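You operate a simulated robot arm through the tools that you are given. There is no shell and no other tool. Be economical: measure what you need, move in short steps, check, and stop when the job is done.

You are at the controls of a simulated two-armed robot. One attempt, no reset.

JOB
Slide the keyboard between its tape marks, put the mouse on its mat and wake the shelf screen.
Fine: switch the screen on at its button, then tap the space bar.

The check looks at the end state, three seconds after you hand in, the way a careful person would. Anything else that was tipped, shoved, dropped, spilled or broken makes it a failure.

ROBOT AND FRAMES
Two 7-joint arms with two-finger grippers on one trunk, on a base that drives. Base frame: it is fixed to the floor where the robot stands at the start and does not move with it; the origin is under the middle of the robot, x ahead of it, y to its left, z up. Readings come in cm, degrees, newtons and seconds.
The left shoulder is at the start at [9.9, 21.6, 109.1], the right one opposite. With the tool pointing down near the work surface each hand reaches from about 34 to 84 cm from the robot's upright axis, wherever it stands, measured 20 degrees to its own side. Places, roughly: mouse [50, -125, 75]; shelf screen [80, -50, 110]; shelf screen button [80, -70, 100]; space bar [50, -10, 80]; top of the mouse mat [60, -60, 70]. Payload 3.18 kg a hand.
Tool frame (each hand has its own): the origin (TCP) lies between the finger pads and is the grasp point; the fingertips stand 3 cm ahead of it; z points along the fingers, y is the line along which they close. Largest opening 14.4 cm; the body of the gripper starts 10.3 cm behind the TCP.
Orientation is that of the tool frame in the base frame, as [roll, pitch, yaw] about the fixed x, y, z axes, in that order (R = Rz(yaw) Ry(pitch) Rx(roll)). With the fingers straight down and closing along the base's y, the tool's x points along the base's -x, its y along +y and its z along -z.

CONTROLS
- The arms move only by the tool step_arm. It takes "left_motion", "right_motion" or both (then of equal length, played together; a hand with none holds still); each is a list of rows, each a list of 7 numbers: the opening, from 0 (shut) to 1 (fully open), then the shift along the tool's x, y, z in cm, then the turn, a rotation vector about the tool's x, y, z in degrees. In form: [[gripper, tx, ty, tz, rx, ry, rz], ...]. A call has 1 to 12 rows; each row shifts and turns the commanded pose from where the row before left it, along the tool's axes as they then stand. Rows are played at 5 a second. More than 5 cm and 8.6 degrees between two rows, or a gripper value outside its range, and nothing of the call is played. A pose out of reach is approached as far as the arm can. The call stops where the force on the tool passes 40 N (or 10 N more than at its start, if that is more) or the arm is blocked; 0.2 s more then pass. Each finger halts on what it meets, pressing with about 23 N; the grip force reading is that of the motor and also rises with nothing between the fingers. The clock runs only during rows and for 0.2 s after the last one: add rows that do not move to give the fingers time. It gives the time, the measured TCP pose, the force on the tool (base axes), the opening and the grip force at its end, in the units of the frame above (readings bear some noise), with the torque about the TCP (base axes, N m) and any sound that the robot's microphone picked up, and new pictures: "views" is both (left out), scene, wrist or none (wrist: the cameras of the hands that moved).
- Cameras (640 x 400 px; columns grow to the right, rows downward): "scene" is now at [18.83, -5.47, 128.39]; the picture's right is [-0.60, -0.80, 0.00], its down [-0.42, 0.32, -0.85] and it looks along [0.68, -0.51, -0.53] (base axes); focal length 214 px, centre (320, 200). "left" rides on the left gripper at [7.6, -1.6, -14.3] in its tool frame; the picture's right is [0.21, 0.98, 0.00], its down [-0.84, 0.18, -0.51] and it looks along [-0.50, 0.11, 0.86] (tool axes); focal length 218 px, centre (320, 200). "right" rides on the right gripper at [7.6, 1.6, -14.3] in its tool frame; the picture's right is [-0.21, 0.98, 0.00], its down [-0.84, -0.18, -0.51] and it looks along [-0.50, -0.11, 0.86] (tool axes); focal length 218 px, centre (320, 200). There is no depth. A picture from a camera that has moved, and an enlarged one, comes with that camera's place and axes in the base frame and with its lens.
- slide_trunk(by): slides the trunk up (or, below 0, down) by that many cm; the arms and the scene camera ride with it, the base frame stays. It gives what a move gives, with no picture.
- steer(legs): drives the robot by 1 to 6 legs, each [ahead, left, turn to the left] in cm, cm and degrees, along the robot's own axes; the way and the turn of a leg run together, so that a leg with both is an arc; at most 150 cm and 180 degrees a leg. The arms and the cameras ride along, it lands a little off, and it stops where it bumps. It gives what a move gives, and a new picture of the scene camera.
- turn_head(pan, tilt): turns the head with the scene camera to pan (to the left, within 80 degrees either way) and tilt (down, from -29 to 69), counted from straight ahead of the robot. It gives what a move gives, and a new picture of the scene camera.
- close_up(camera, box): a new picture of the part [left, top, right, bottom] of that camera's present view, enlarged. The clock stands still meanwhile.
- close_job(): hands the job in; it is judged then, once.

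Go step by step. Nothing tells you exact positions but the pictures and the camera data: compare them with the known pose of the tool, close in by small moves and look again before you grip or let go. The budget is 120 turns and 260 pictures, counting those below and the enlarged ones. Unless the task says otherwise, let go and move clear before handing in, and close with one line.

The tools are called after "Call:" as name(argument=value, ...) on one line, values as JSON. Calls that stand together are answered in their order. step_arm: Moves the arms, as the interface text tells. Its arguments: {"type":"object","properties":{"left_motion":{"type":"array"},"right_motion":{"type":"array"},"views":{"type":"string","enum":["both","scene","wrist","none"]}},"required":[]} The other tools are called the same way: slide_trunk (by) slides the trunk up or down; steer (legs) drives the base; turn_head (pan, tilt) turns the head that bears the scene camera; close_up (camera, box) takes an enlarged picture of a part of a camera's view; close_job () hands the job in.

At the start:

```text
t: 0.0
left_ee_pos: [49.38, -3.01, 119.98]
left_tcp_rot: [-179.9, 0.1, 180.0]
left_force: [0.3, 0.0, 0.7]
left_torque: [-0.05, 0.01, 0.01]
left_width: 14.42
left_gripper_force: 0.1
right_ee_pos: [31.79, -48.8, 113.2]
right_tcp_rot: [179.9, -0.1, 179.9]
right_force: [0.2, 0.5, 0.1]
right_torque: [0.01, 0.0, 0.0]
right_width: 14.37
right_gripper_force: 0.0
trunk travel left (down, up): [-17.5, 19.4]
robot x, y, heading: [-0.14, 0.48, -0.1]
head pan, tilt: [-36.6, 32.0]
```

scene: 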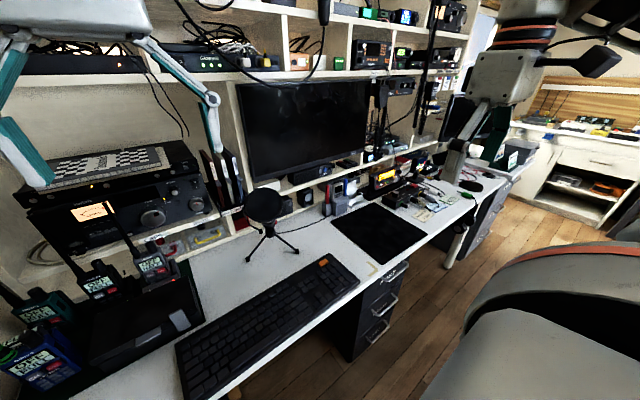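
right: 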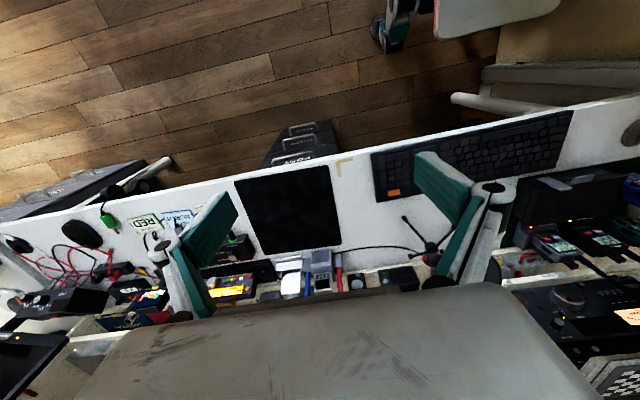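
left: 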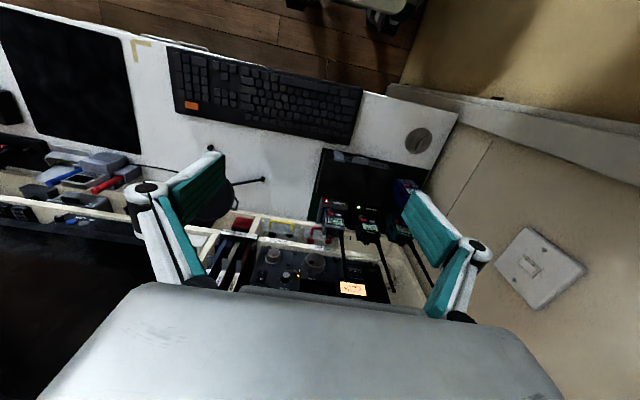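

I see the desk with the keyboard, one tape corner to the right of it, a black mat, and a screen on the shelf. I'll enlarge a few parts to find the tape marks, mouse and button.

Call:
close_up(camera="scene", box=[160, 200, 480, 400])

Call:
close_up(camera="scene", box=[220, 60, 540, 260])

Call:
close_up(camera="left", box=[80, 0, 480, 250])

Call:
close_up(camera="right", box=[0, 140, 400, 390])

```text
2.00 times, centred on (320, 300) of scene
camera zoom: at [18.83, -5.47, 128.39], right [-0.6, -0.8, 0.0], down [-0.42, 0.32, -0.85], along [0.68, -0.51, -0.53], focal length 429 px, centre (320, 0)
```

zoom: 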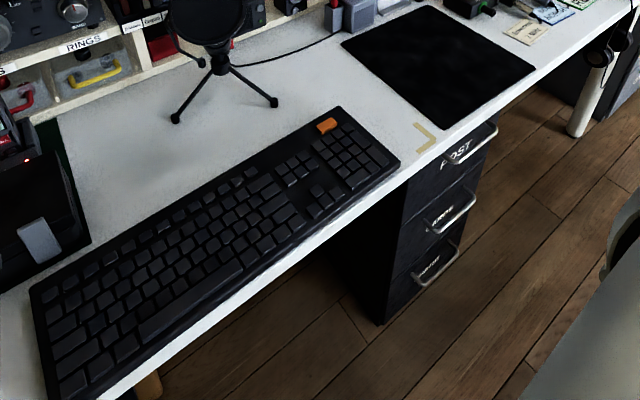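

```text
2.00 times, centred on (380, 160) of scene
camera zoom: at [18.83, -5.47, 128.39], right [-0.6, -0.8, 0.0], down [-0.42, 0.32, -0.85], along [0.68, -0.51, -0.53], focal length 429 px, centre (200, 280)
```

zoom: 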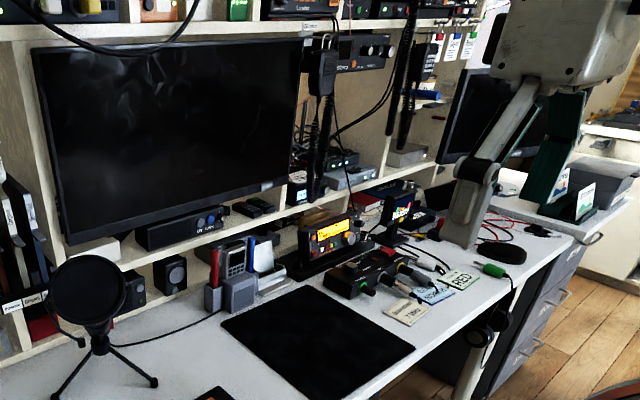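

```text
1.60 times, centred on (280, 125) of left
camera zoom: at [41.65, -4.7, 134.07], right [-0.21, 0.98, 0.0], down [0.84, 0.18, 0.51], along [0.5, 0.11, -0.86], focal length 349 px, centre (384, 320)
```

zoom: 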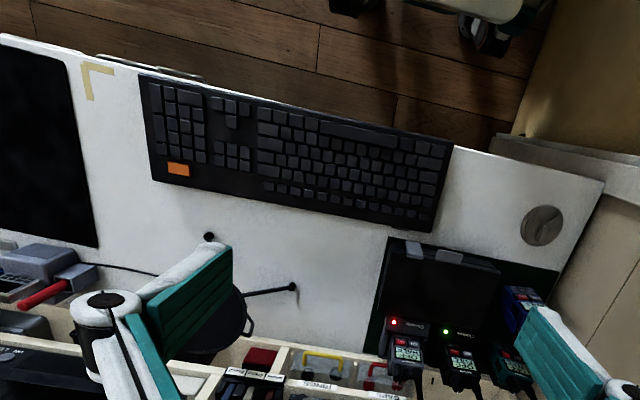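

```text
1.60 times, centred on (200, 265) of right
camera zoom: at [24.15, -47.18, 127.49], right [0.21, 0.98, 0.0], down [0.84, -0.18, 0.51], along [0.5, -0.11, -0.86], focal length 349 px, centre (512, 96)
```

zoom: 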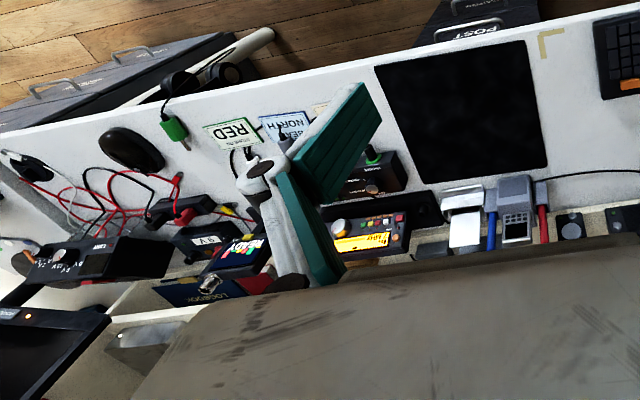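

The keyboard spans about x 44–58, y −39 to 7. The tape corner is near (45, −47.5) on a desk at z≈73.4, the mouse looks to be the black oval near (51, −128), and the mat is around y −60. I'll turn the left hand a quarter turn so that both of its fingers can push on the keyboard's left end.

Call:
step_arm(left_motion=[[1, 0, 0, 0, 0, 0, 8.2], [1, 0, 0, 0, 0, 0, 8.2], [1, 0, 0, 0, 0, 0, 8.2], [1, 0, 0, 0, 0, 0, 8.2], [1, 0, 0, 0, 0, 0, 8.2], [1, 0, 0, 0, 0, 0, 8.2], [1, 0, 0, 0, 0, 0, 8.2], [1, 0, 0, 0, 0, 0, 8.2], [1, 0, 0, 0, 0, 0, 8.2], [1, 0, 0, 0, 0, 0, 8.2], [1, 0, 0, 0, 0, 0, 8]], views="wrist")

Call:
turn_head(pan=0, tilt=50)

```text
t: 2.4
left_ee_pos: [49.38, -2.82, 119.91]
left_tcp_rot: [180.0, 0.1, 166.4]
left_force: [0.4, 0.4, 0.1]
left_torque: [-0.01, -0.02, -0.01]
left_width: 14.38
left_gripper_force: 0.1
left hand out of reach, approached as far as the arm can: row 3, 4, 5, 6, 7, 8, 9, 10, 11
right_ee_pos: [31.67, -48.9, 113.18]
right_tcp_rot: [179.9, 0.0, 180.0]
right_force: [0.4, -0.3, -0.5]
right_torque: [0.04, -0.01, -0.01]
right_width: 14.41
right_gripper_force: 0.0
trunk travel left (down, up): [-17.5, 19.4]
robot x, y, heading: [0.14, -0.08, -0.0]
head pan, tilt: [-36.6, 32.0]
camera left: at [41.45, -2.87, 134.05], right [0.03, 1.0, 0.0], down [0.86, -0.02, 0.51], along [0.51, -0.01, -0.86], focal length 218 px, centre (320, 200)
```

left: 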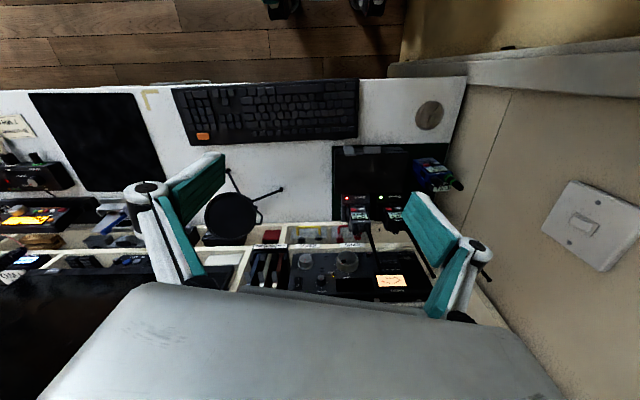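

```text
t: 3.4
left_ee_pos: [49.39, -2.94, 119.93]
left_tcp_rot: [180.0, 0.1, 166.3]
left_force: [-0.1, -0.3, -0.8]
left_torque: [0.01, -0.02, 0.03]
left_width: 14.39
left_gripper_force: 0.0
right_ee_pos: [31.83, -48.85, 113.37]
right_tcp_rot: [179.9, 0.0, 180.0]
right_force: [0.1, 0.0, 0.6]
right_torque: [-0.02, 0.01, -0.01]
right_width: 14.42
right_gripper_force: 0.1
trunk travel left (down, up): [-17.5, 19.4]
robot x, y, heading: [0.55, 0.29, -0.2]
head pan, tilt: [0.0, 50.0]
camera scene: at [19.34, -0.14, 125.76], right [0.0, -1.0, 0.0], down [-0.77, 0.0, -0.64], along [0.64, 0.0, -0.77], focal length 214 px, centre (320, 200)
```

scene: 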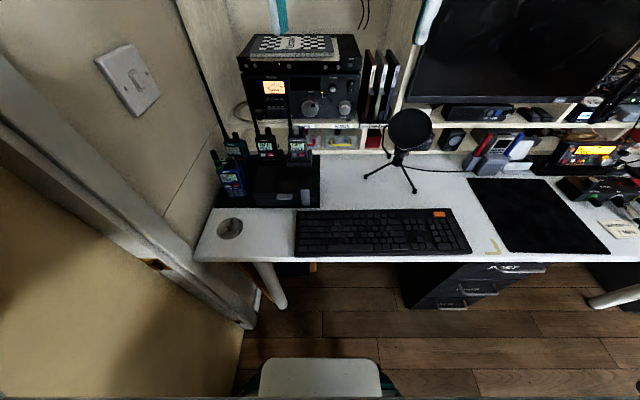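

The wrist can't turn that way here, so I'll keep the normal orientation. I'll push with closed fingers on the left end and with open fingers along the front edge. First I'll lower the left hand beside the keyboard's left end.

Call:
step_arm(left_motion=[[0, 0, 0, 0, 0, 0, -6.8], [0, 0, 0, 0, 0, 0, -6.8], [0, 0, 5, 0, 0, 0, 0], [0, 0, 5, 0, 0, 0, 0], [0, 0, 5, 0, 0, 0, 0], [0, -1.5, 0, 0, 0, 0, 0], [0, 0, 0, 5, 0, 0, 0], [0, 0, 0, 5, 0, 0, 0], [0, 0, 0, 5, 0, 0, 0], [0, 0, 0, 5, 0, 0, 0], [0, 0, 0, 5, 0, 0, 0]])

```text
t: 4.7
left_ee_pos: [47.42, 0.98, 117.35]
left_tcp_rot: [171.8, -1.0, 172.3]
left_force: [1.2, 0.0, 1.4]
left_torque: [-0.04, 0.1, 0.02]
left_width: 0.0
left_gripper_force: 23.5
right_ee_pos: [30.59, -53.78, 112.57]
right_tcp_rot: [178.9, 0.4, 178.7]
right_force: [-0.9, -1.2, 0.0]
right_torque: [0.14, -0.09, 0.01]
right_width: 14.4
right_gripper_force: 0.1
trunk travel left (down, up): [-17.5, 19.4]
robot x, y, heading: [-0.0, -2.47, -1.2]
head pan, tilt: [0.0, 50.0]
stopped in row 6 (left hand): the arm was blocked; the commanded pose is now the measured one
camera scene: at [19.18, -5.13, 125.84], right [-0.02, -1.0, -0.02], down [-0.77, 0.03, -0.64], along [0.64, 0.0, -0.77], focal length 214 px, centre (320, 200)
camera left: at [39.58, -1.72, 131.2], right [-0.07, 0.99, 0.14], down [0.86, -0.01, 0.51], along [0.51, 0.16, -0.85], focal length 218 px, centre (320, 200)
```

scene: 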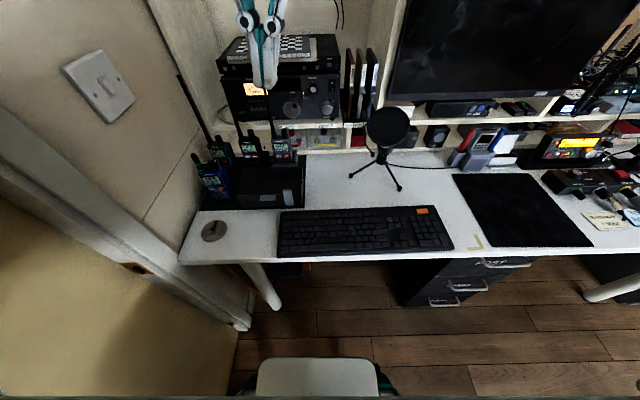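
left: 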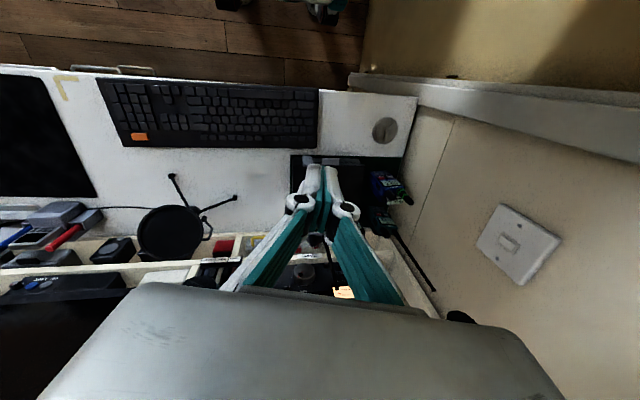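

The left arm met the wall on the left and nudged the base about 2.5 cm. I'll draw the hand back, then drive right to get clear of the wall.

Call:
step_arm(left_motion=[[0, 0, -3, 0, 0, 0, 0], [0, 0, -4, 0, 0, 0, 0], [0, 0, 0, 0, -8, 0, 0], [0, 0, 0, 0, 0, 0, -7]], views="none")

Call:
steer(legs=[[0, -28, 1.2]])

```text
t: 5.7
left_ee_pos: [47.12, -2.1, 116.69]
left_tcp_rot: [165.6, 1.3, -179.4]
left_force: [1.1, -0.1, -0.2]
left_torque: [-0.01, 0.04, 0.01]
left_width: 0.0
left_gripper_force: 22.2
right_ee_pos: [31.18, -51.08, 113.29]
right_tcp_rot: [-179.9, 0.0, 179.4]
right_force: [0.1, 0.6, -0.3]
right_torque: [0.02, 0.06, -0.01]
right_width: 14.41
right_gripper_force: 0.0
trunk travel left (down, up): [-17.5, 19.4]
robot x, y, heading: [-0.04, -1.94, -0.4]
head pan, tilt: [0.0, 50.0]
```

```text
t: 8.9
left_ee_pos: [47.04, -30.43, 116.59]
left_tcp_rot: [165.7, 1.1, -178.6]
left_force: [0.0, -0.4, 0.7]
left_torque: [0.03, 0.03, 0.02]
left_width: 0.0
left_gripper_force: 23.3
right_ee_pos: [31.94, -79.4, 113.29]
right_tcp_rot: [179.9, 0.0, -179.7]
right_force: [0.3, 0.2, -0.4]
right_torque: [0.0, 0.02, 0.01]
right_width: 14.4
right_gripper_force: 0.0
trunk travel left (down, up): [-17.5, 19.4]
robot x, y, heading: [-0.29, -30.83, 0.2]
head pan, tilt: [0.0, 50.0]
camera scene: at [19.24, -30.97, 125.75], right [0.01, -1.0, 0.0], down [-0.77, 0.0, -0.64], along [0.64, 0.0, -0.77], focal length 214 px, centre (320, 200)
```

scene: 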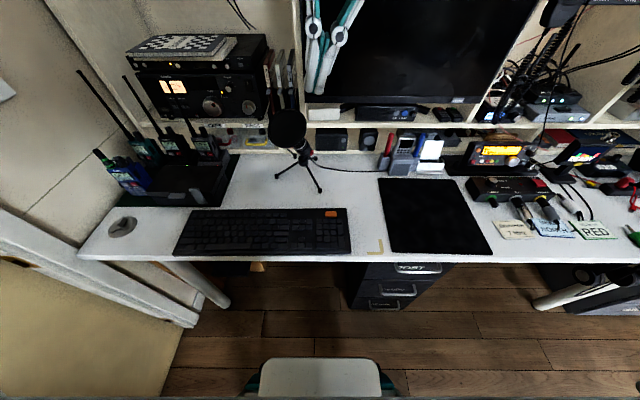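

Now clear of the wall. I'll level the left hand and bring it out past the keyboard's left end.

Call:
step_arm(left_motion=[[0, 0, 0, 0, 7.2, 0, 0], [0, 0, 0, 0, 7.2, 0, 0], [0, 0, 5, 0, 0, 0, 0], [0, 0, 5, 0, 0, 0, 0], [0, 0, 5, 0, 0, 0, 0], [0, 0, 5, 0, 0, 0, 0], [0, 0, 5, 0, 0, 0, 0], [0, 0, 5, 0, 0, 0, 0], [0, 0, 5, 0, 0, 0, 0], [0, 0, 5, 0, 0, 0, 0], [0, -4, 2, 0, 0, 0, 0]], views="none")

Call:
step_arm(left_motion=[[0, 0, 0, 5, 0, 0, 0], [0, 0, 0, 5, 0, 0, 0], [0, 0, 0, 5, 0, 0, 0], [0, 0, 0, 5, 0, 0, 0]])

```text
t: 11.3
left_ee_pos: [44.13, 3.42, 111.87]
left_tcp_rot: [-179.9, 1.2, -178.6]
left_force: [0.0, 0.2, 0.2]
left_torque: [0.03, -0.02, -0.01]
left_width: 0.0
left_gripper_force: 22.9
left hand out of reach, approached as far as the arm can: row 8, 9, 10, 11
right_ee_pos: [31.9, -79.58, 113.25]
right_tcp_rot: [179.9, 0.0, -179.8]
right_force: [0.7, -0.4, 0.6]
right_torque: [-0.03, 0.07, 0.04]
right_width: 14.41
right_gripper_force: 0.1
trunk travel left (down, up): [-17.5, 19.4]
robot x, y, heading: [-0.45, -31.18, 0.5]
head pan, tilt: [0.0, 50.0]
```

```text
t: 12.3
left_ee_pos: [45.01, 3.82, 91.68]
left_tcp_rot: [-180.0, 1.2, -178.6]
left_force: [0.7, 0.3, -0.8]
left_torque: [0.03, -0.01, 0.02]
left_width: 0.0
left_gripper_force: 23.1
right_ee_pos: [32.0, -79.56, 113.27]
right_tcp_rot: [180.0, 0.0, -179.7]
right_force: [0.0, 0.5, 0.1]
right_torque: [-0.01, 0.04, 0.02]
right_width: 14.39
right_gripper_force: 0.0
trunk travel left (down, up): [-17.5, 19.4]
robot x, y, heading: [-0.25, -30.8, 0.3]
head pan, tilt: [0.0, 50.0]
camera scene: at [19.3, -30.91, 125.74], right [0.01, -1.0, 0.0], down [-0.77, 0.0, -0.64], along [0.64, 0.0, -0.77], focal length 214 px, centre (320, 200)
camera left: at [36.98, 1.93, 105.72], right [-0.23, 0.97, -0.01], down [0.83, 0.2, 0.52], along [0.51, 0.12, -0.85], focal length 218 px, centre (320, 200)
```

scene: 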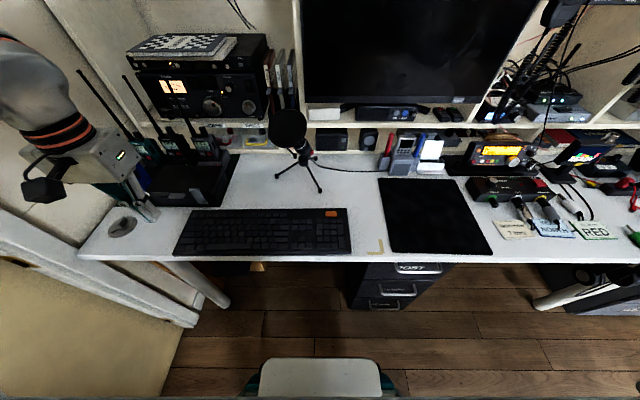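
left: 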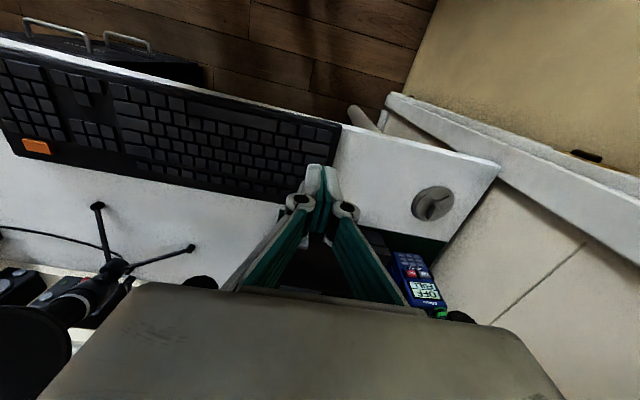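

Call:
step_arm(left_motion=[[0, -2, 3.5, 0, 0, 0, 0], [0, -2, 3.5, 0, 0, 0, 0], [0, -2, 0.5, 3, 0, 0, 0], [0, 0, 0, 4, 0, 0, 0], [0, 0, 0, 2, 0, 0, 0]], views="wrist")

```text
t: 13.5
left_ee_pos: [50.77, 11.48, 82.96]
left_tcp_rot: [-179.9, 1.1, -178.7]
left_force: [0.5, 0.1, 0.1]
left_torque: [-0.01, -0.02, -0.01]
left_width: 0.0
left_gripper_force: 23.7
right_ee_pos: [32.04, -79.53, 113.39]
right_tcp_rot: [-180.0, 0.0, -179.7]
right_force: [0.7, 1.1, 0.4]
right_torque: [0.0, 0.02, 0.0]
right_width: 14.4
right_gripper_force: 0.1
trunk travel left (down, up): [-17.5, 19.4]
robot x, y, heading: [0.12, -31.12, 0.4]
head pan, tilt: [0.0, 50.0]
camera left: at [42.88, 9.66, 96.88], right [-0.23, 0.97, -0.01], down [0.83, 0.2, 0.52], along [0.51, 0.12, -0.85], focal length 218 px, centre (320, 200)
```

left: 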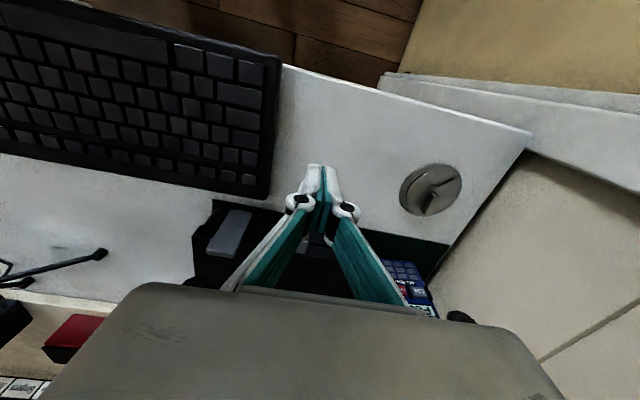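

Call:
step_arm(left_motion=[[0, 0, 0, 3, 0, 0, 0], [0, 0, 0, 1.5, 0, 0, 0], [0, 0, 0, 1, 0, 0, 0]], views="wrist")

Call:
turn_head(pan=15, tilt=50)

Call:
close_up(camera="scene", box=[140, 150, 460, 350])

```text
t: 14.3
left_ee_pos: [50.91, 11.49, 77.13]
left_tcp_rot: [-179.9, 1.1, -178.7]
left_force: [-0.3, 0.0, -0.3]
left_torque: [0.0, 0.01, -0.01]
left_width: 0.0
left_gripper_force: 22.7
right_ee_pos: [32.02, -79.61, 113.2]
right_tcp_rot: [-180.0, 0.0, -179.7]
right_force: [-0.2, 1.3, -0.4]
right_torque: [-0.02, 0.02, 0.02]
right_width: 14.41
right_gripper_force: 0.0
trunk travel left (down, up): [-17.5, 19.4]
robot x, y, heading: [-0.49, -31.18, 0.3]
head pan, tilt: [0.0, 50.0]
camera left: at [42.95, 9.59, 91.29], right [-0.23, 0.97, -0.01], down [0.83, 0.2, 0.52], along [0.51, 0.12, -0.85], focal length 218 px, centre (320, 200)
```

left: 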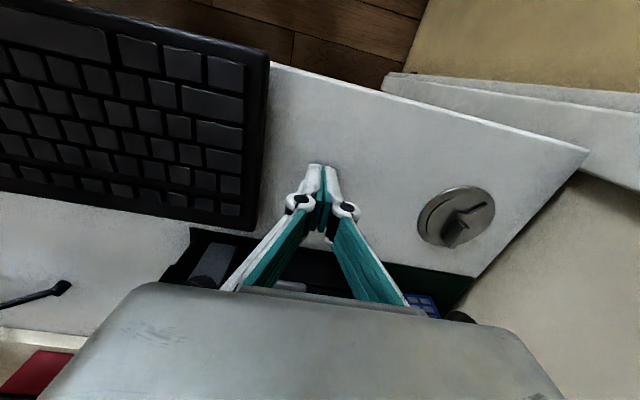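

```text
t: 15.0
left_ee_pos: [50.82, 11.44, 77.37]
left_tcp_rot: [-179.9, 1.0, -178.7]
left_force: [-0.5, 0.5, -0.3]
left_torque: [0.01, -0.03, 0.02]
left_width: 0.01
left_gripper_force: 22.8
right_ee_pos: [31.92, -79.61, 113.19]
right_tcp_rot: [-179.9, 0.0, -179.7]
right_force: [1.0, 0.0, 0.1]
right_torque: [-0.01, -0.03, -0.02]
right_width: 14.4
right_gripper_force: 0.1
trunk travel left (down, up): [-17.5, 19.4]
robot x, y, heading: [-0.01, -30.93, 0.1]
head pan, tilt: [15.0, 50.0]
camera scene: at [18.97, -28.95, 125.75], right [0.26, -0.96, 0.0], down [-0.74, -0.2, -0.64], along [0.62, 0.17, -0.77], focal length 214 px, centre (320, 200)
```

scene: 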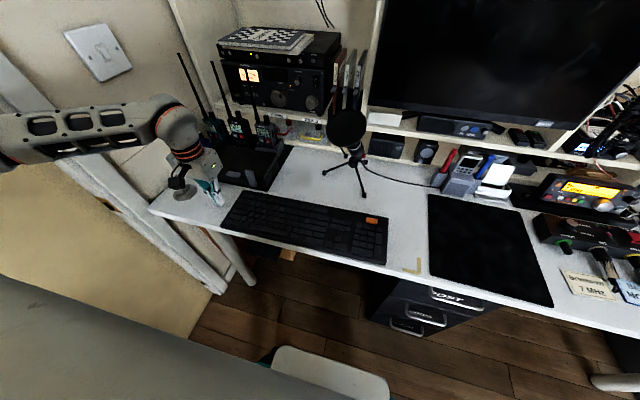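

```text
2.00 times, centred on (300, 250) of scene
camera zoom: at [18.97, -28.95, 125.75], right [0.26, -0.96, 0.0], down [-0.74, -0.2, -0.64], along [0.62, 0.17, -0.77], focal length 429 px, centre (360, 100)
```

zoom: 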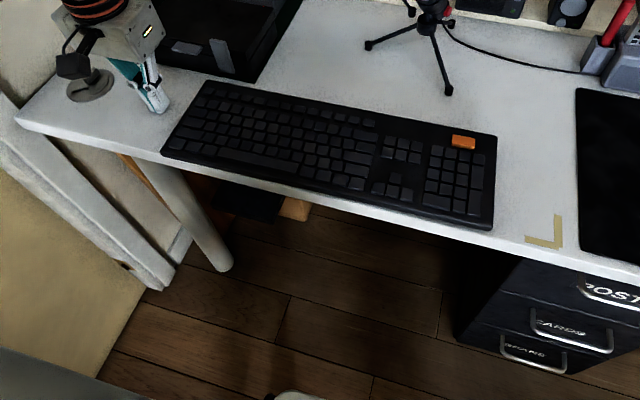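

The fingertips are beside the keyboard's left end, just above the desk. I'll push it gently to the right, stop short of the target and look.

Call:
step_arm(left_motion=[[0, 0, -2, 0, 0, 0, 0], [0, 0, -1.5, 0, 0, 0, 0], [0, 0, -1, 0, 0, 0, 0], [0, 0, -1, 0, 0, 0, 0], [0, 0, -1, 0, 0, 0, 0], [0, 0, -1, 0, 0, 0, 0], [0, 0, -0.8, 0, 0, 0, 0]], views="wrist")

Call:
close_up(camera="scene", box=[140, 150, 460, 350])

```text
t: 16.6
left_ee_pos: [51.05, 2.92, 77.46]
left_tcp_rot: [-179.9, 1.2, -178.7]
left_force: [0.8, 0.9, 0.6]
left_torque: [0.03, 0.0, 0.0]
left_width: 0.03
left_gripper_force: 22.9
right_ee_pos: [31.9, -79.67, 113.29]
right_tcp_rot: [-180.0, -0.1, -179.7]
right_force: [0.6, -0.3, -1.6]
right_torque: [0.01, 0.0, -0.01]
right_width: 14.41
right_gripper_force: 0.2
trunk travel left (down, up): [-17.5, 19.4]
robot x, y, heading: [0.0, -30.98, 0.3]
head pan, tilt: [15.0, 50.0]
camera left: at [43.05, 1.14, 91.49], right [-0.23, 0.97, -0.01], down [0.83, 0.2, 0.52], along [0.51, 0.12, -0.85], focal length 218 px, centre (320, 200)
```

left: 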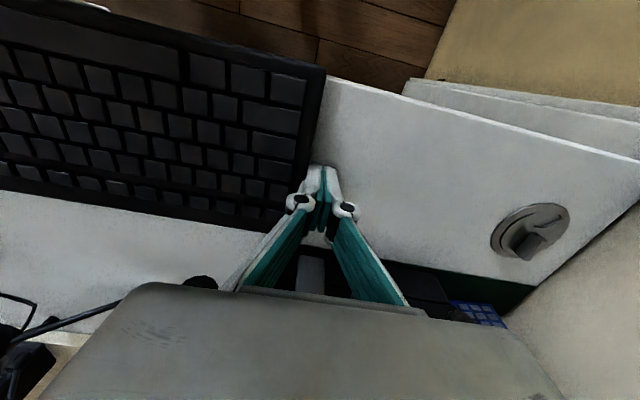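

```text
2.00 times, centred on (300, 250) of scene
camera zoom: at [18.96, -28.95, 125.76], right [0.26, -0.96, 0.0], down [-0.74, -0.2, -0.64], along [0.62, 0.17, -0.77], focal length 429 px, centre (360, 100)
```

zoom: 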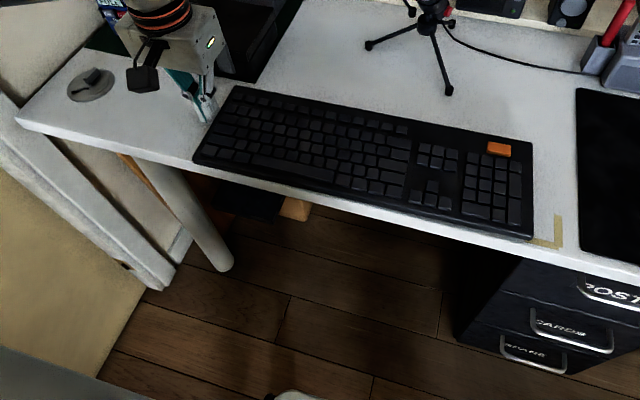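

Call:
step_arm(left_motion=[[0, 0, -1, 0, 0, 0, 0], [0, 0, -1, 0, 0, 0, 0], [0, 0, 2, 0, 0, 0, 0], [0, 0, 2, 0, 0, 0, 0], [0, 0, 2, -4, 0, 0, 0]], views="wrist")

Call:
close_up(camera="scene", box=[300, 200, 460, 300])

Call:
close_up(camera="scene", box=[140, 150, 300, 250])

```text
t: 17.8
left_ee_pos: [50.94, 7.19, 81.3]
left_tcp_rot: [-179.9, 1.3, -178.7]
left_force: [-0.2, 0.5, 0.7]
left_torque: [-0.02, -0.02, 0.0]
left_width: 0.0
left_gripper_force: 23.1
right_ee_pos: [31.9, -79.6, 113.34]
right_tcp_rot: [-180.0, 0.1, -179.7]
right_force: [0.8, -0.1, 0.1]
right_torque: [-0.01, -0.04, 0.0]
right_width: 14.4
right_gripper_force: 0.0
trunk travel left (down, up): [-17.5, 19.4]
robot x, y, heading: [-0.43, -30.91, 0.4]
head pan, tilt: [15.0, 50.0]
camera left: at [42.94, 5.3, 95.2], right [-0.23, 0.97, -0.01], down [0.83, 0.2, 0.52], along [0.51, 0.12, -0.85], focal length 218 px, centre (320, 200)
```

left: 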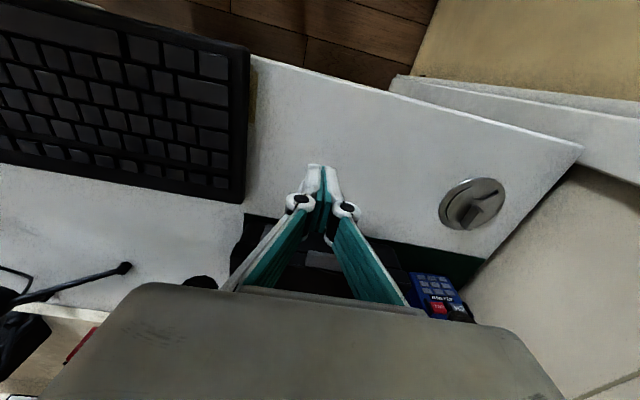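

```text
4.00 times, centred on (380, 250) of scene
camera zoom: at [18.88, -28.95, 125.79], right [0.26, -0.96, 0.0], down [-0.74, -0.2, -0.64], along [0.62, 0.17, -0.77], focal length 858 px, centre (80, 0)
```

zoom: 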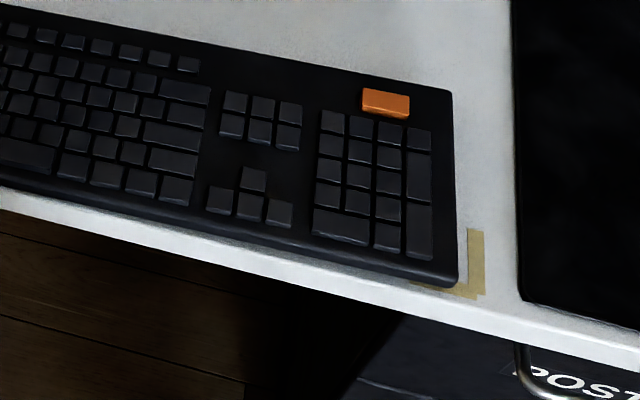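

```text
4.00 times, centred on (220, 200) of scene
camera zoom: at [18.88, -28.95, 125.79], right [0.26, -0.96, 0.0], down [-0.74, -0.2, -0.64], along [0.62, 0.17, -0.77], focal length 858 px, centre (720, 200)
```

zoom: 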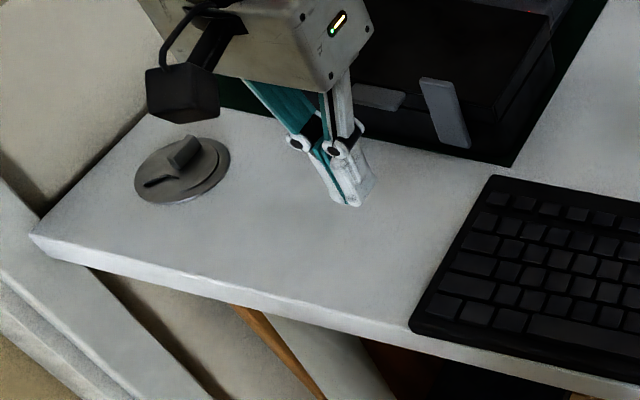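

The left tape mark now shows at the keyboard's left edge (y≈0), so sideways it's nearly right with about 0.5 cm to go. The front edge still overlaps the marks and must go about 1.3 to 2.2 cm back. I'll bring both hands down in front of it to push it squarely.

Call:
step_arm(left_motion=[[0, 0, 0, -5, 0, 0, 0], [0, 0, 0, -5, 0, 0, 0], [0, 4, 0, 0, 0, 0, 0], [0, 4, 0, 0, 0, 0, 0], [0, 4, 0, 0, 0, 0, 0], [0, 0, -5, 0, 0, 0, 0], [0, 0, -5, 0, 0, 0, 0], [0, 0, -3, 0, 0, 0, 0], [0, 0, 0, 0, 0, -1.1, 0]], right_motion=[[0, 0, 5, 0, 0, 0, 0], [0, 0, 5, 0, 0, 0, 0], [0, 0, 5, 0, 0, 0, 0], [0, 0, 5, 0, 0, 0, 0], [0, 0, 5, 0, 0, 0, 0], [0, 0, 5, 0, 0, 0, 0], [0, 0, 5, 0, 0, 0, 0], [0, 0, 4.5, 0, 0, 0, 0], [0, -4, 0, 0, 0, 0, 0]], views="none")

Call:
step_arm(left_motion=[[0, 0, 0, 3, 0, 0, 0], [0, 0, 0, 3, 0, 0, 0], [0, 0, 0, 2, 0, 0, 0], [0, 0, 0, 0, 0, 0, 0], [0, 0, 0, 0, 0, 0, 0], [0, 0, 0, 0, 0, 0, 0]], right_motion=[[0, -3, 0, 3, 0, 0, 0], [0, 0, 0, 5, 0, 0, 0], [0, 0, 0, 5, 0, 0, 0], [0, 0, 0, 5, 0, 0, 0], [0, 0, 0, 5, 0, 0, 0], [0, 0, 0, 5, 0, 0, 0]])

```text
t: 19.8
left_ee_pos: [39.23, -6.16, 91.05]
left_tcp_rot: [-179.9, 2.1, -178.7]
left_force: [-0.9, 0.0, -0.7]
left_torque: [-0.02, 0.03, 0.0]
left_width: 0.0
left_gripper_force: 23.4
right_ee_pos: [33.51, -59.51, 124.32]
right_tcp_rot: [179.9, -0.3, -179.6]
right_force: [0.3, 0.3, 0.0]
right_torque: [-0.01, 0.05, 0.02]
right_width: 0.0
right_gripper_force: 23.3
right hand out of reach, approached as far as the arm can: row 3, 4, 5, 6, 7, 8, 9
trunk travel left (down, up): [-17.5, 19.4]
robot x, y, heading: [-0.61, -30.65, 0.3]
head pan, tilt: [15.0, 50.0]
```

```text
t: 21.2
left_ee_pos: [39.32, -6.4, 83.2]
left_tcp_rot: [-179.9, 2.2, -178.7]
left_force: [0.1, -0.2, -0.8]
left_torque: [0.03, 0.0, -0.01]
left_width: 0.0
left_gripper_force: 23.3
right_ee_pos: [35.65, -72.42, 104.14]
right_tcp_rot: [179.6, -0.1, -179.4]
right_force: [0.0, 0.2, 0.4]
right_torque: [0.01, 0.02, -0.01]
right_width: 0.0
right_gripper_force: 23.1
right hand out of reach, approached as far as the arm can: row 1, 2, 3, 4, 5, 6
trunk travel left (down, up): [-17.5, 19.4]
robot x, y, heading: [0.11, -31.04, 0.4]
head pan, tilt: [15.0, 50.0]
camera scene: at [19.01, -28.99, 125.74], right [0.26, -0.96, 0.0], down [-0.74, -0.2, -0.64], along [0.62, 0.17, -0.77], focal length 214 px, centre (320, 200)
camera right: at [28.0, -71.03, 118.37], right [0.2, 0.98, 0.01], down [0.85, -0.17, 0.5], along [0.5, -0.09, -0.86], focal length 218 px, centre (320, 200)
camera left: at [30.96, -8.31, 96.91], right [-0.23, 0.97, -0.01], down [0.82, 0.2, 0.54], along [0.53, 0.12, -0.84], focal length 218 px, centre (320, 200)
```

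scene: 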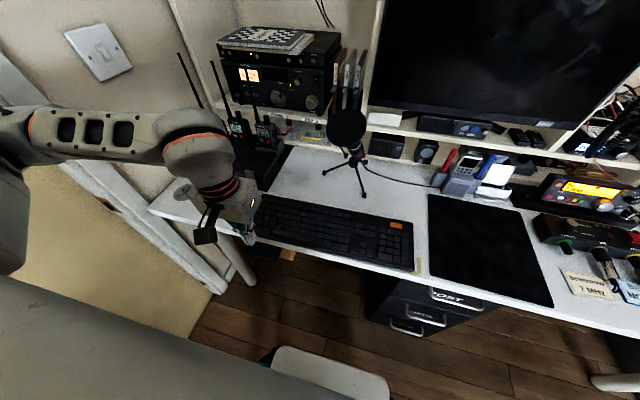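
right: 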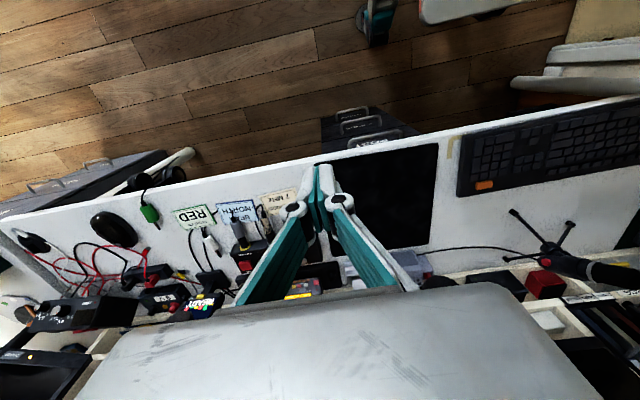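
left: 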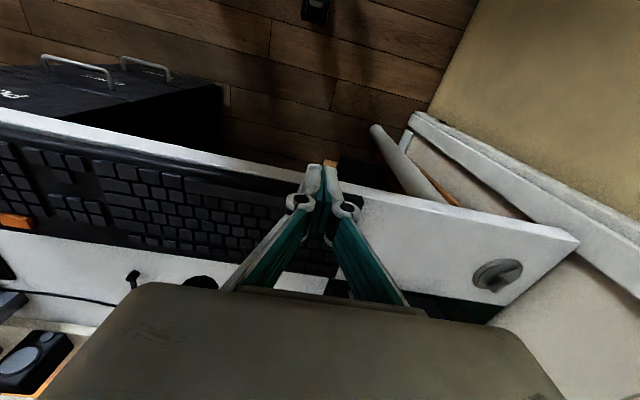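

The right arm can't fold in that far from here. I'll use the left hand alone instead: fingers open wide, centred on the keyboard's front edge, so the two contacts square it up. First I'll level the hand and move it to y≈−23 in front of the desk edge.

Call:
step_arm(left_motion=[[0, 0, 0, 0, 0, 2.2, 0], [0, 0, 0, 0, 0, 0, 1.3], [0.2, 0, -4.2, 0, 0, 0, 0], [0.5, 0, -4.2, 0, 0, 0, 0], [1, 0, -4.2, 0, 0, 0, 0], [1, 0, -4, 0, 0, 0, 0], [1, 0, 0, 0, 0, 0, 0]], views="wrist")

```text
t: 22.8
left_ee_pos: [39.3, -22.75, 83.02]
left_tcp_rot: [-179.9, 0.0, -179.9]
left_force: [-0.3, -0.4, -0.7]
left_torque: [-0.01, 0.0, -0.01]
left_width: 14.41
left_gripper_force: 0.0
right_ee_pos: [35.61, -72.38, 104.27]
right_tcp_rot: [179.8, 0.0, -179.4]
right_force: [0.4, -0.3, -0.7]
right_torque: [-0.04, -0.01, -0.01]
right_width: 0.0
right_gripper_force: 23.1
trunk travel left (down, up): [-17.5, 19.4]
robot x, y, heading: [-0.14, -31.27, 0.2]
head pan, tilt: [15.0, 50.0]
camera left: at [31.6, -24.45, 97.24], right [-0.21, 0.98, 0.0], down [0.84, 0.18, 0.51], along [0.5, 0.1, -0.86], focal length 218 px, centre (320, 200)
```

left: 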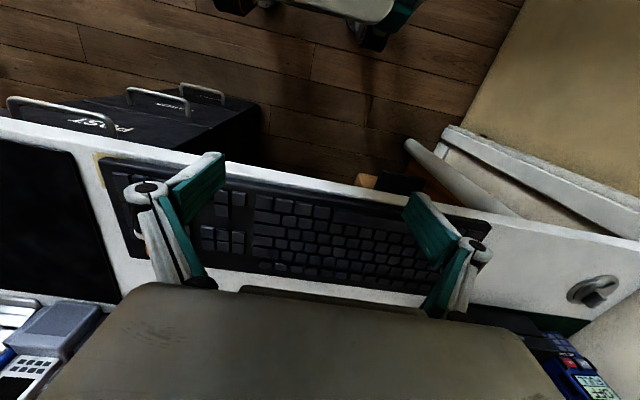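

Call:
step_arm(left_motion=[[1, 0, 0, 3, 0, 0, 0], [1, 0, 0, 2.7, 0, 0, 0], [1, -2, 0, 0, 0, 0, 0], [1, -1, 0, 0, 0, 0, 0], [1, -1, 0, 0, 0, 0, 0], [1, -0.7, 0, 0, 0, 0, 0]], views="wrist")

Call:
close_up(camera="scene", box=[300, 200, 460, 300])

Call:
close_up(camera="scene", box=[180, 160, 340, 260])

```text
t: 24.2
left_ee_pos: [44.19, -22.64, 77.53]
left_tcp_rot: [-179.9, 0.0, -179.9]
left_force: [-1.4, 0.8, -0.1]
left_torque: [-0.04, 0.0, 0.15]
left_width: 14.4
left_gripper_force: 0.1
right_ee_pos: [35.58, -72.45, 104.16]
right_tcp_rot: [179.6, -0.1, -179.4]
right_force: [0.3, 0.9, 0.3]
right_torque: [-0.02, 0.01, -0.01]
right_width: 0.0
right_gripper_force: 23.2
trunk travel left (down, up): [-17.5, 19.4]
robot x, y, heading: [-0.24, -30.89, 0.4]
head pan, tilt: [15.0, 50.0]
camera left: at [36.49, -24.36, 91.73], right [-0.21, 0.98, 0.0], down [0.84, 0.18, 0.51], along [0.5, 0.1, -0.86], focal length 218 px, centre (320, 200)
```

left: 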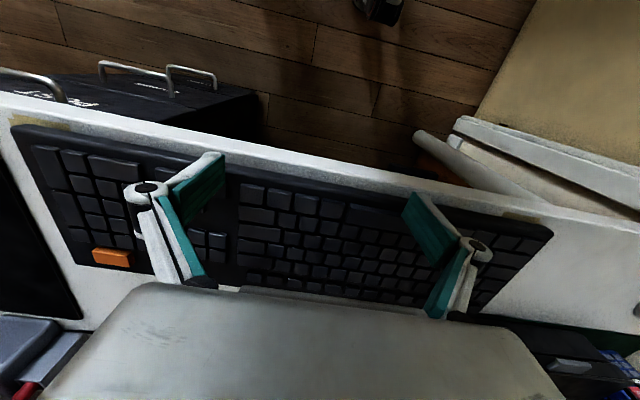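

```text
4.00 times, centred on (380, 250) of scene
camera zoom: at [18.97, -28.94, 125.75], right [0.26, -0.96, 0.0], down [-0.74, -0.2, -0.64], along [0.62, 0.17, -0.77], focal length 858 px, centre (80, 0)
```

zoom: 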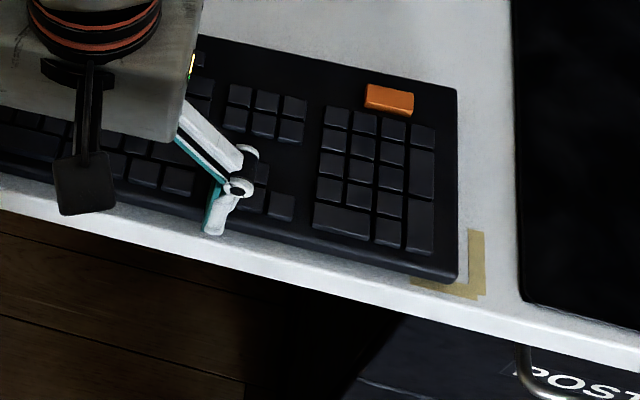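

```text
4.00 times, centred on (260, 210) of scene
camera zoom: at [18.97, -28.94, 125.75], right [0.26, -0.96, 0.0], down [-0.74, -0.2, -0.64], along [0.62, 0.17, -0.77], focal length 858 px, centre (560, 160)
```

zoom: 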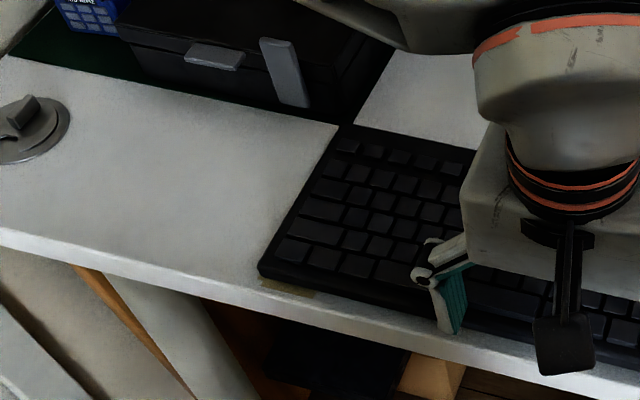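

The front is now square and both tape marks show. It needs about 0.7 cm further back, so I'll push that much and look.

Call:
step_arm(left_motion=[[1, -0.4, 0, 0, 0, 0, 0], [1, -0.35, 0, 0, 0, 0, 0], [1, 2, 0, 0, 0, 0, 0], [1, 4, 0, 0, 0, 0, 0], [1, 0, 0, -5, 0, 0, 0], [1, 0, 0, -5, 0, 0, 0], [1, 0, 0, -5, 0, 0, 0]], views="wrist")

Call:
close_up(camera="scene", box=[340, 230, 440, 292])

Call:
close_up(camera="left", box=[320, 80, 640, 280])

Call:
close_up(camera="left", box=[0, 80, 320, 280])

```text
t: 25.8
left_ee_pos: [38.59, -22.98, 92.59]
left_tcp_rot: [-180.0, 0.1, 180.0]
left_force: [0.7, -0.6, -0.1]
left_torque: [0.04, -0.07, 0.01]
left_width: 14.41
left_gripper_force: 0.1
right_ee_pos: [35.59, -72.58, 104.29]
right_tcp_rot: [179.6, -0.1, -179.4]
right_force: [-0.4, -0.2, -0.2]
right_torque: [-0.02, -0.03, -0.03]
right_width: 0.0
right_gripper_force: 23.2
trunk travel left (down, up): [-17.5, 19.4]
robot x, y, heading: [-0.22, -31.3, 0.2]
head pan, tilt: [15.0, 50.0]
camera left: at [30.8, -24.78, 106.74], right [-0.21, 0.98, 0.0], down [0.84, 0.18, 0.51], along [0.5, 0.11, -0.86], focal length 218 px, centre (320, 200)
```

left: 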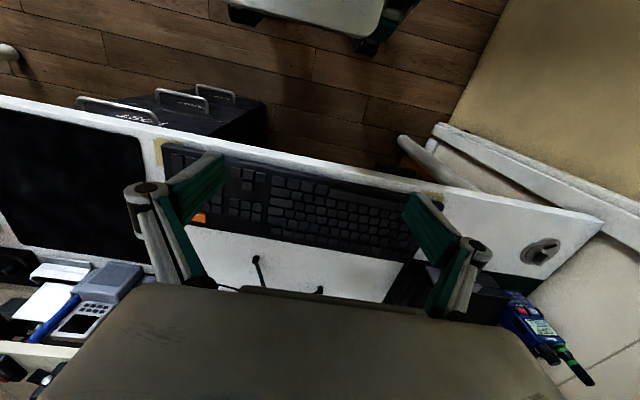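

```text
6.40 times, centred on (390, 261) of scene
camera zoom: at [18.87, -28.97, 125.78], right [0.26, -0.96, 0.0], down [-0.74, -0.2, -0.64], along [0.62, 0.17, -0.77], focal length 1373 px, centre (-128, -190)
```

zoom: 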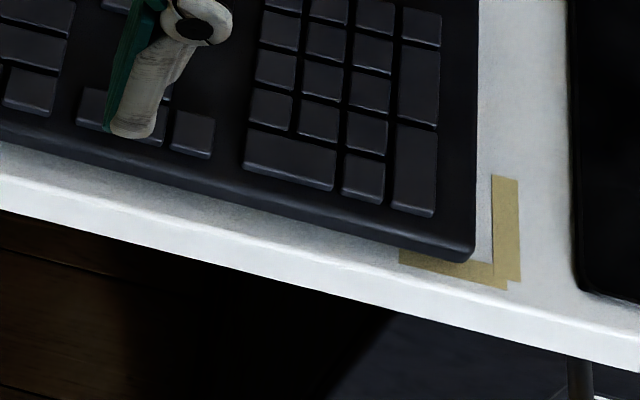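

```text
2.00 times, centred on (480, 180) of left
camera zoom: at [30.8, -24.78, 106.74], right [-0.21, 0.98, 0.0], down [0.84, 0.18, 0.51], along [0.5, 0.11, -0.86], focal length 436 px, centre (0, 240)
```

zoom: 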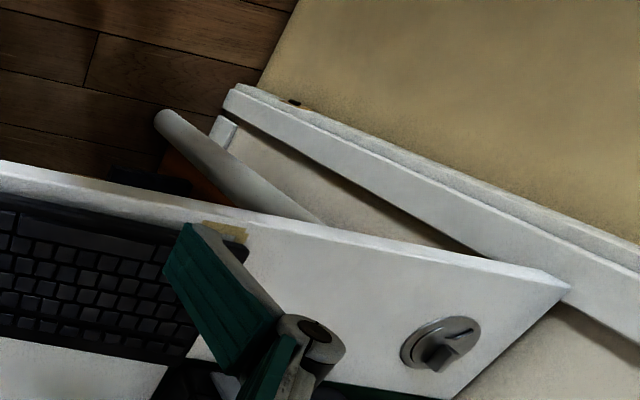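

```text
2.00 times, centred on (160, 180) of left
camera zoom: at [30.8, -24.78, 106.74], right [-0.21, 0.98, 0.0], down [0.84, 0.18, 0.51], along [0.5, 0.11, -0.86], focal length 436 px, centre (640, 240)
```

zoom: 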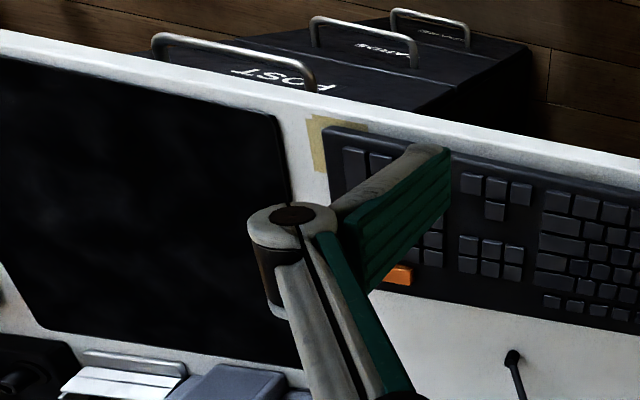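

It still covers about half of the tape's width, so it needs roughly 0.7 cm further back. Pushing again.

Call:
step_arm(left_motion=[[1, 0, 0, 5, 0, 0, 0], [1, 0, 0, 5, 0, 0, 0], [1, 0, 0, 5.0, 0, 0, 0], [1, -3, 0, 0, 0, 0, 0], [1, -2, 0, 0, 0, 0, 0], [1, -1, 0, 0, 0, 0, 0], [1, -0.6, 0, 0, 0, 0, 0], [1, -0.4, 0, 0, 0, 0, 0]], views="none")

Call:
close_up(camera="scene", box=[340, 230, 440, 292])

Call:
close_up(camera="scene", box=[210, 190, 310, 252])

```text
t: 27.6
left_ee_pos: [45.61, -22.57, 77.56]
left_tcp_rot: [-179.9, 0.0, -180.0]
left_force: [-1.6, 0.5, 0.7]
left_torque: [0.04, 0.02, 0.12]
left_width: 14.37
left_gripper_force: 0.1
right_ee_pos: [35.7, -72.48, 104.26]
right_tcp_rot: [179.5, 0.0, -179.5]
right_force: [-0.6, -0.2, 0.1]
right_torque: [0.01, 0.05, 0.0]
right_width: 0.0
right_gripper_force: 22.6
trunk travel left (down, up): [-17.5, 19.4]
robot x, y, heading: [0.09, -30.71, 0.4]
head pan, tilt: [15.0, 50.0]
```

```text
6.40 times, centred on (390, 261) of scene
camera zoom: at [18.96, -28.95, 125.75], right [0.26, -0.96, 0.0], down [-0.74, -0.2, -0.64], along [0.62, 0.17, -0.77], focal length 1373 px, centre (-128, -190)
```

zoom: 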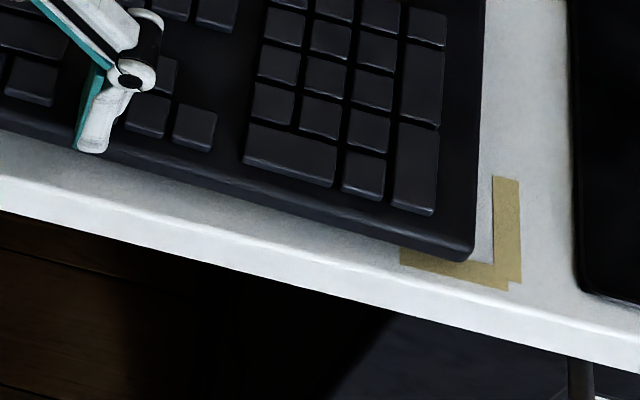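

```text
6.40 times, centred on (260, 221) of scene
camera zoom: at [18.96, -28.95, 125.75], right [0.26, -0.96, 0.0], down [-0.74, -0.2, -0.64], along [0.62, 0.17, -0.77], focal length 1373 px, centre (704, 66)
```

zoom: 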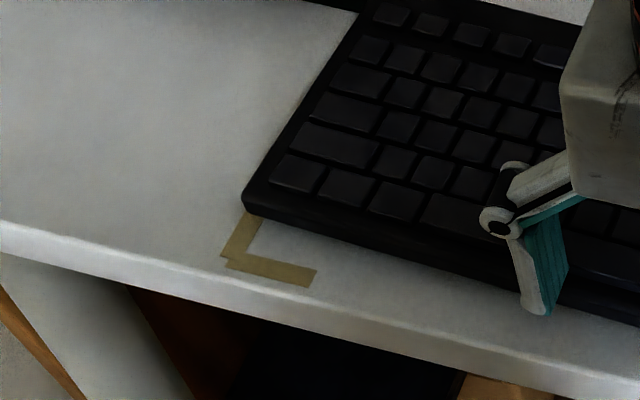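

The left end moved back but the right end barely did. I'll look closely at both fingers' contact with the front edge.

Call:
close_up(camera="scene", box=[270, 200, 400, 281])

Call:
close_up(camera="left", box=[80, 50, 560, 350])

```text
4.92 times, centred on (335, 240) of scene
camera zoom: at [18.96, -28.95, 125.75], right [0.26, -0.96, 0.0], down [-0.74, -0.2, -0.64], along [0.62, 0.17, -0.77], focal length 1056 px, centre (246, 1)
```

zoom: 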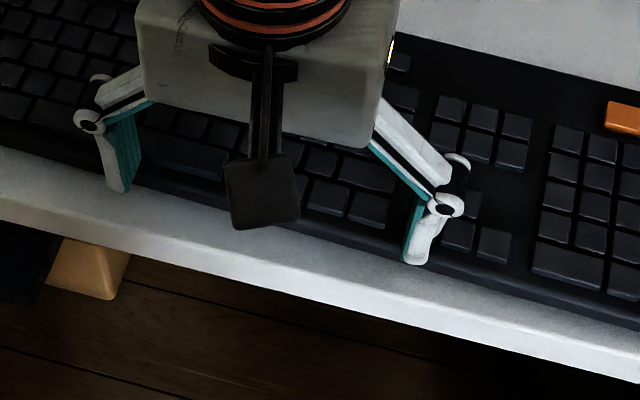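

```text
1.33 times, centred on (320, 200) of left
camera zoom: at [37.88, -24.37, 91.71], right [-0.21, 0.98, 0.0], down [0.84, 0.18, 0.51], along [0.5, 0.1, -0.86], focal length 291 px, centre (320, 200)
```

zoom: 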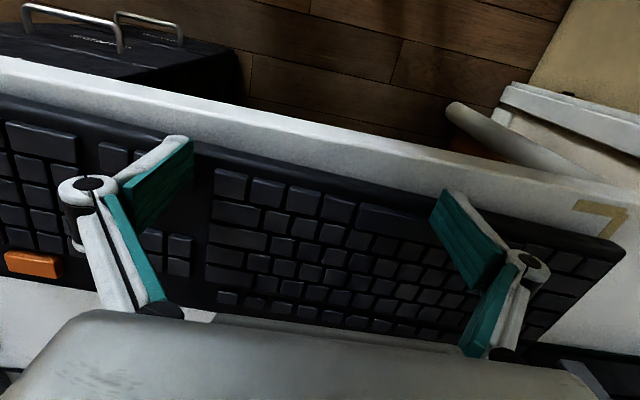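

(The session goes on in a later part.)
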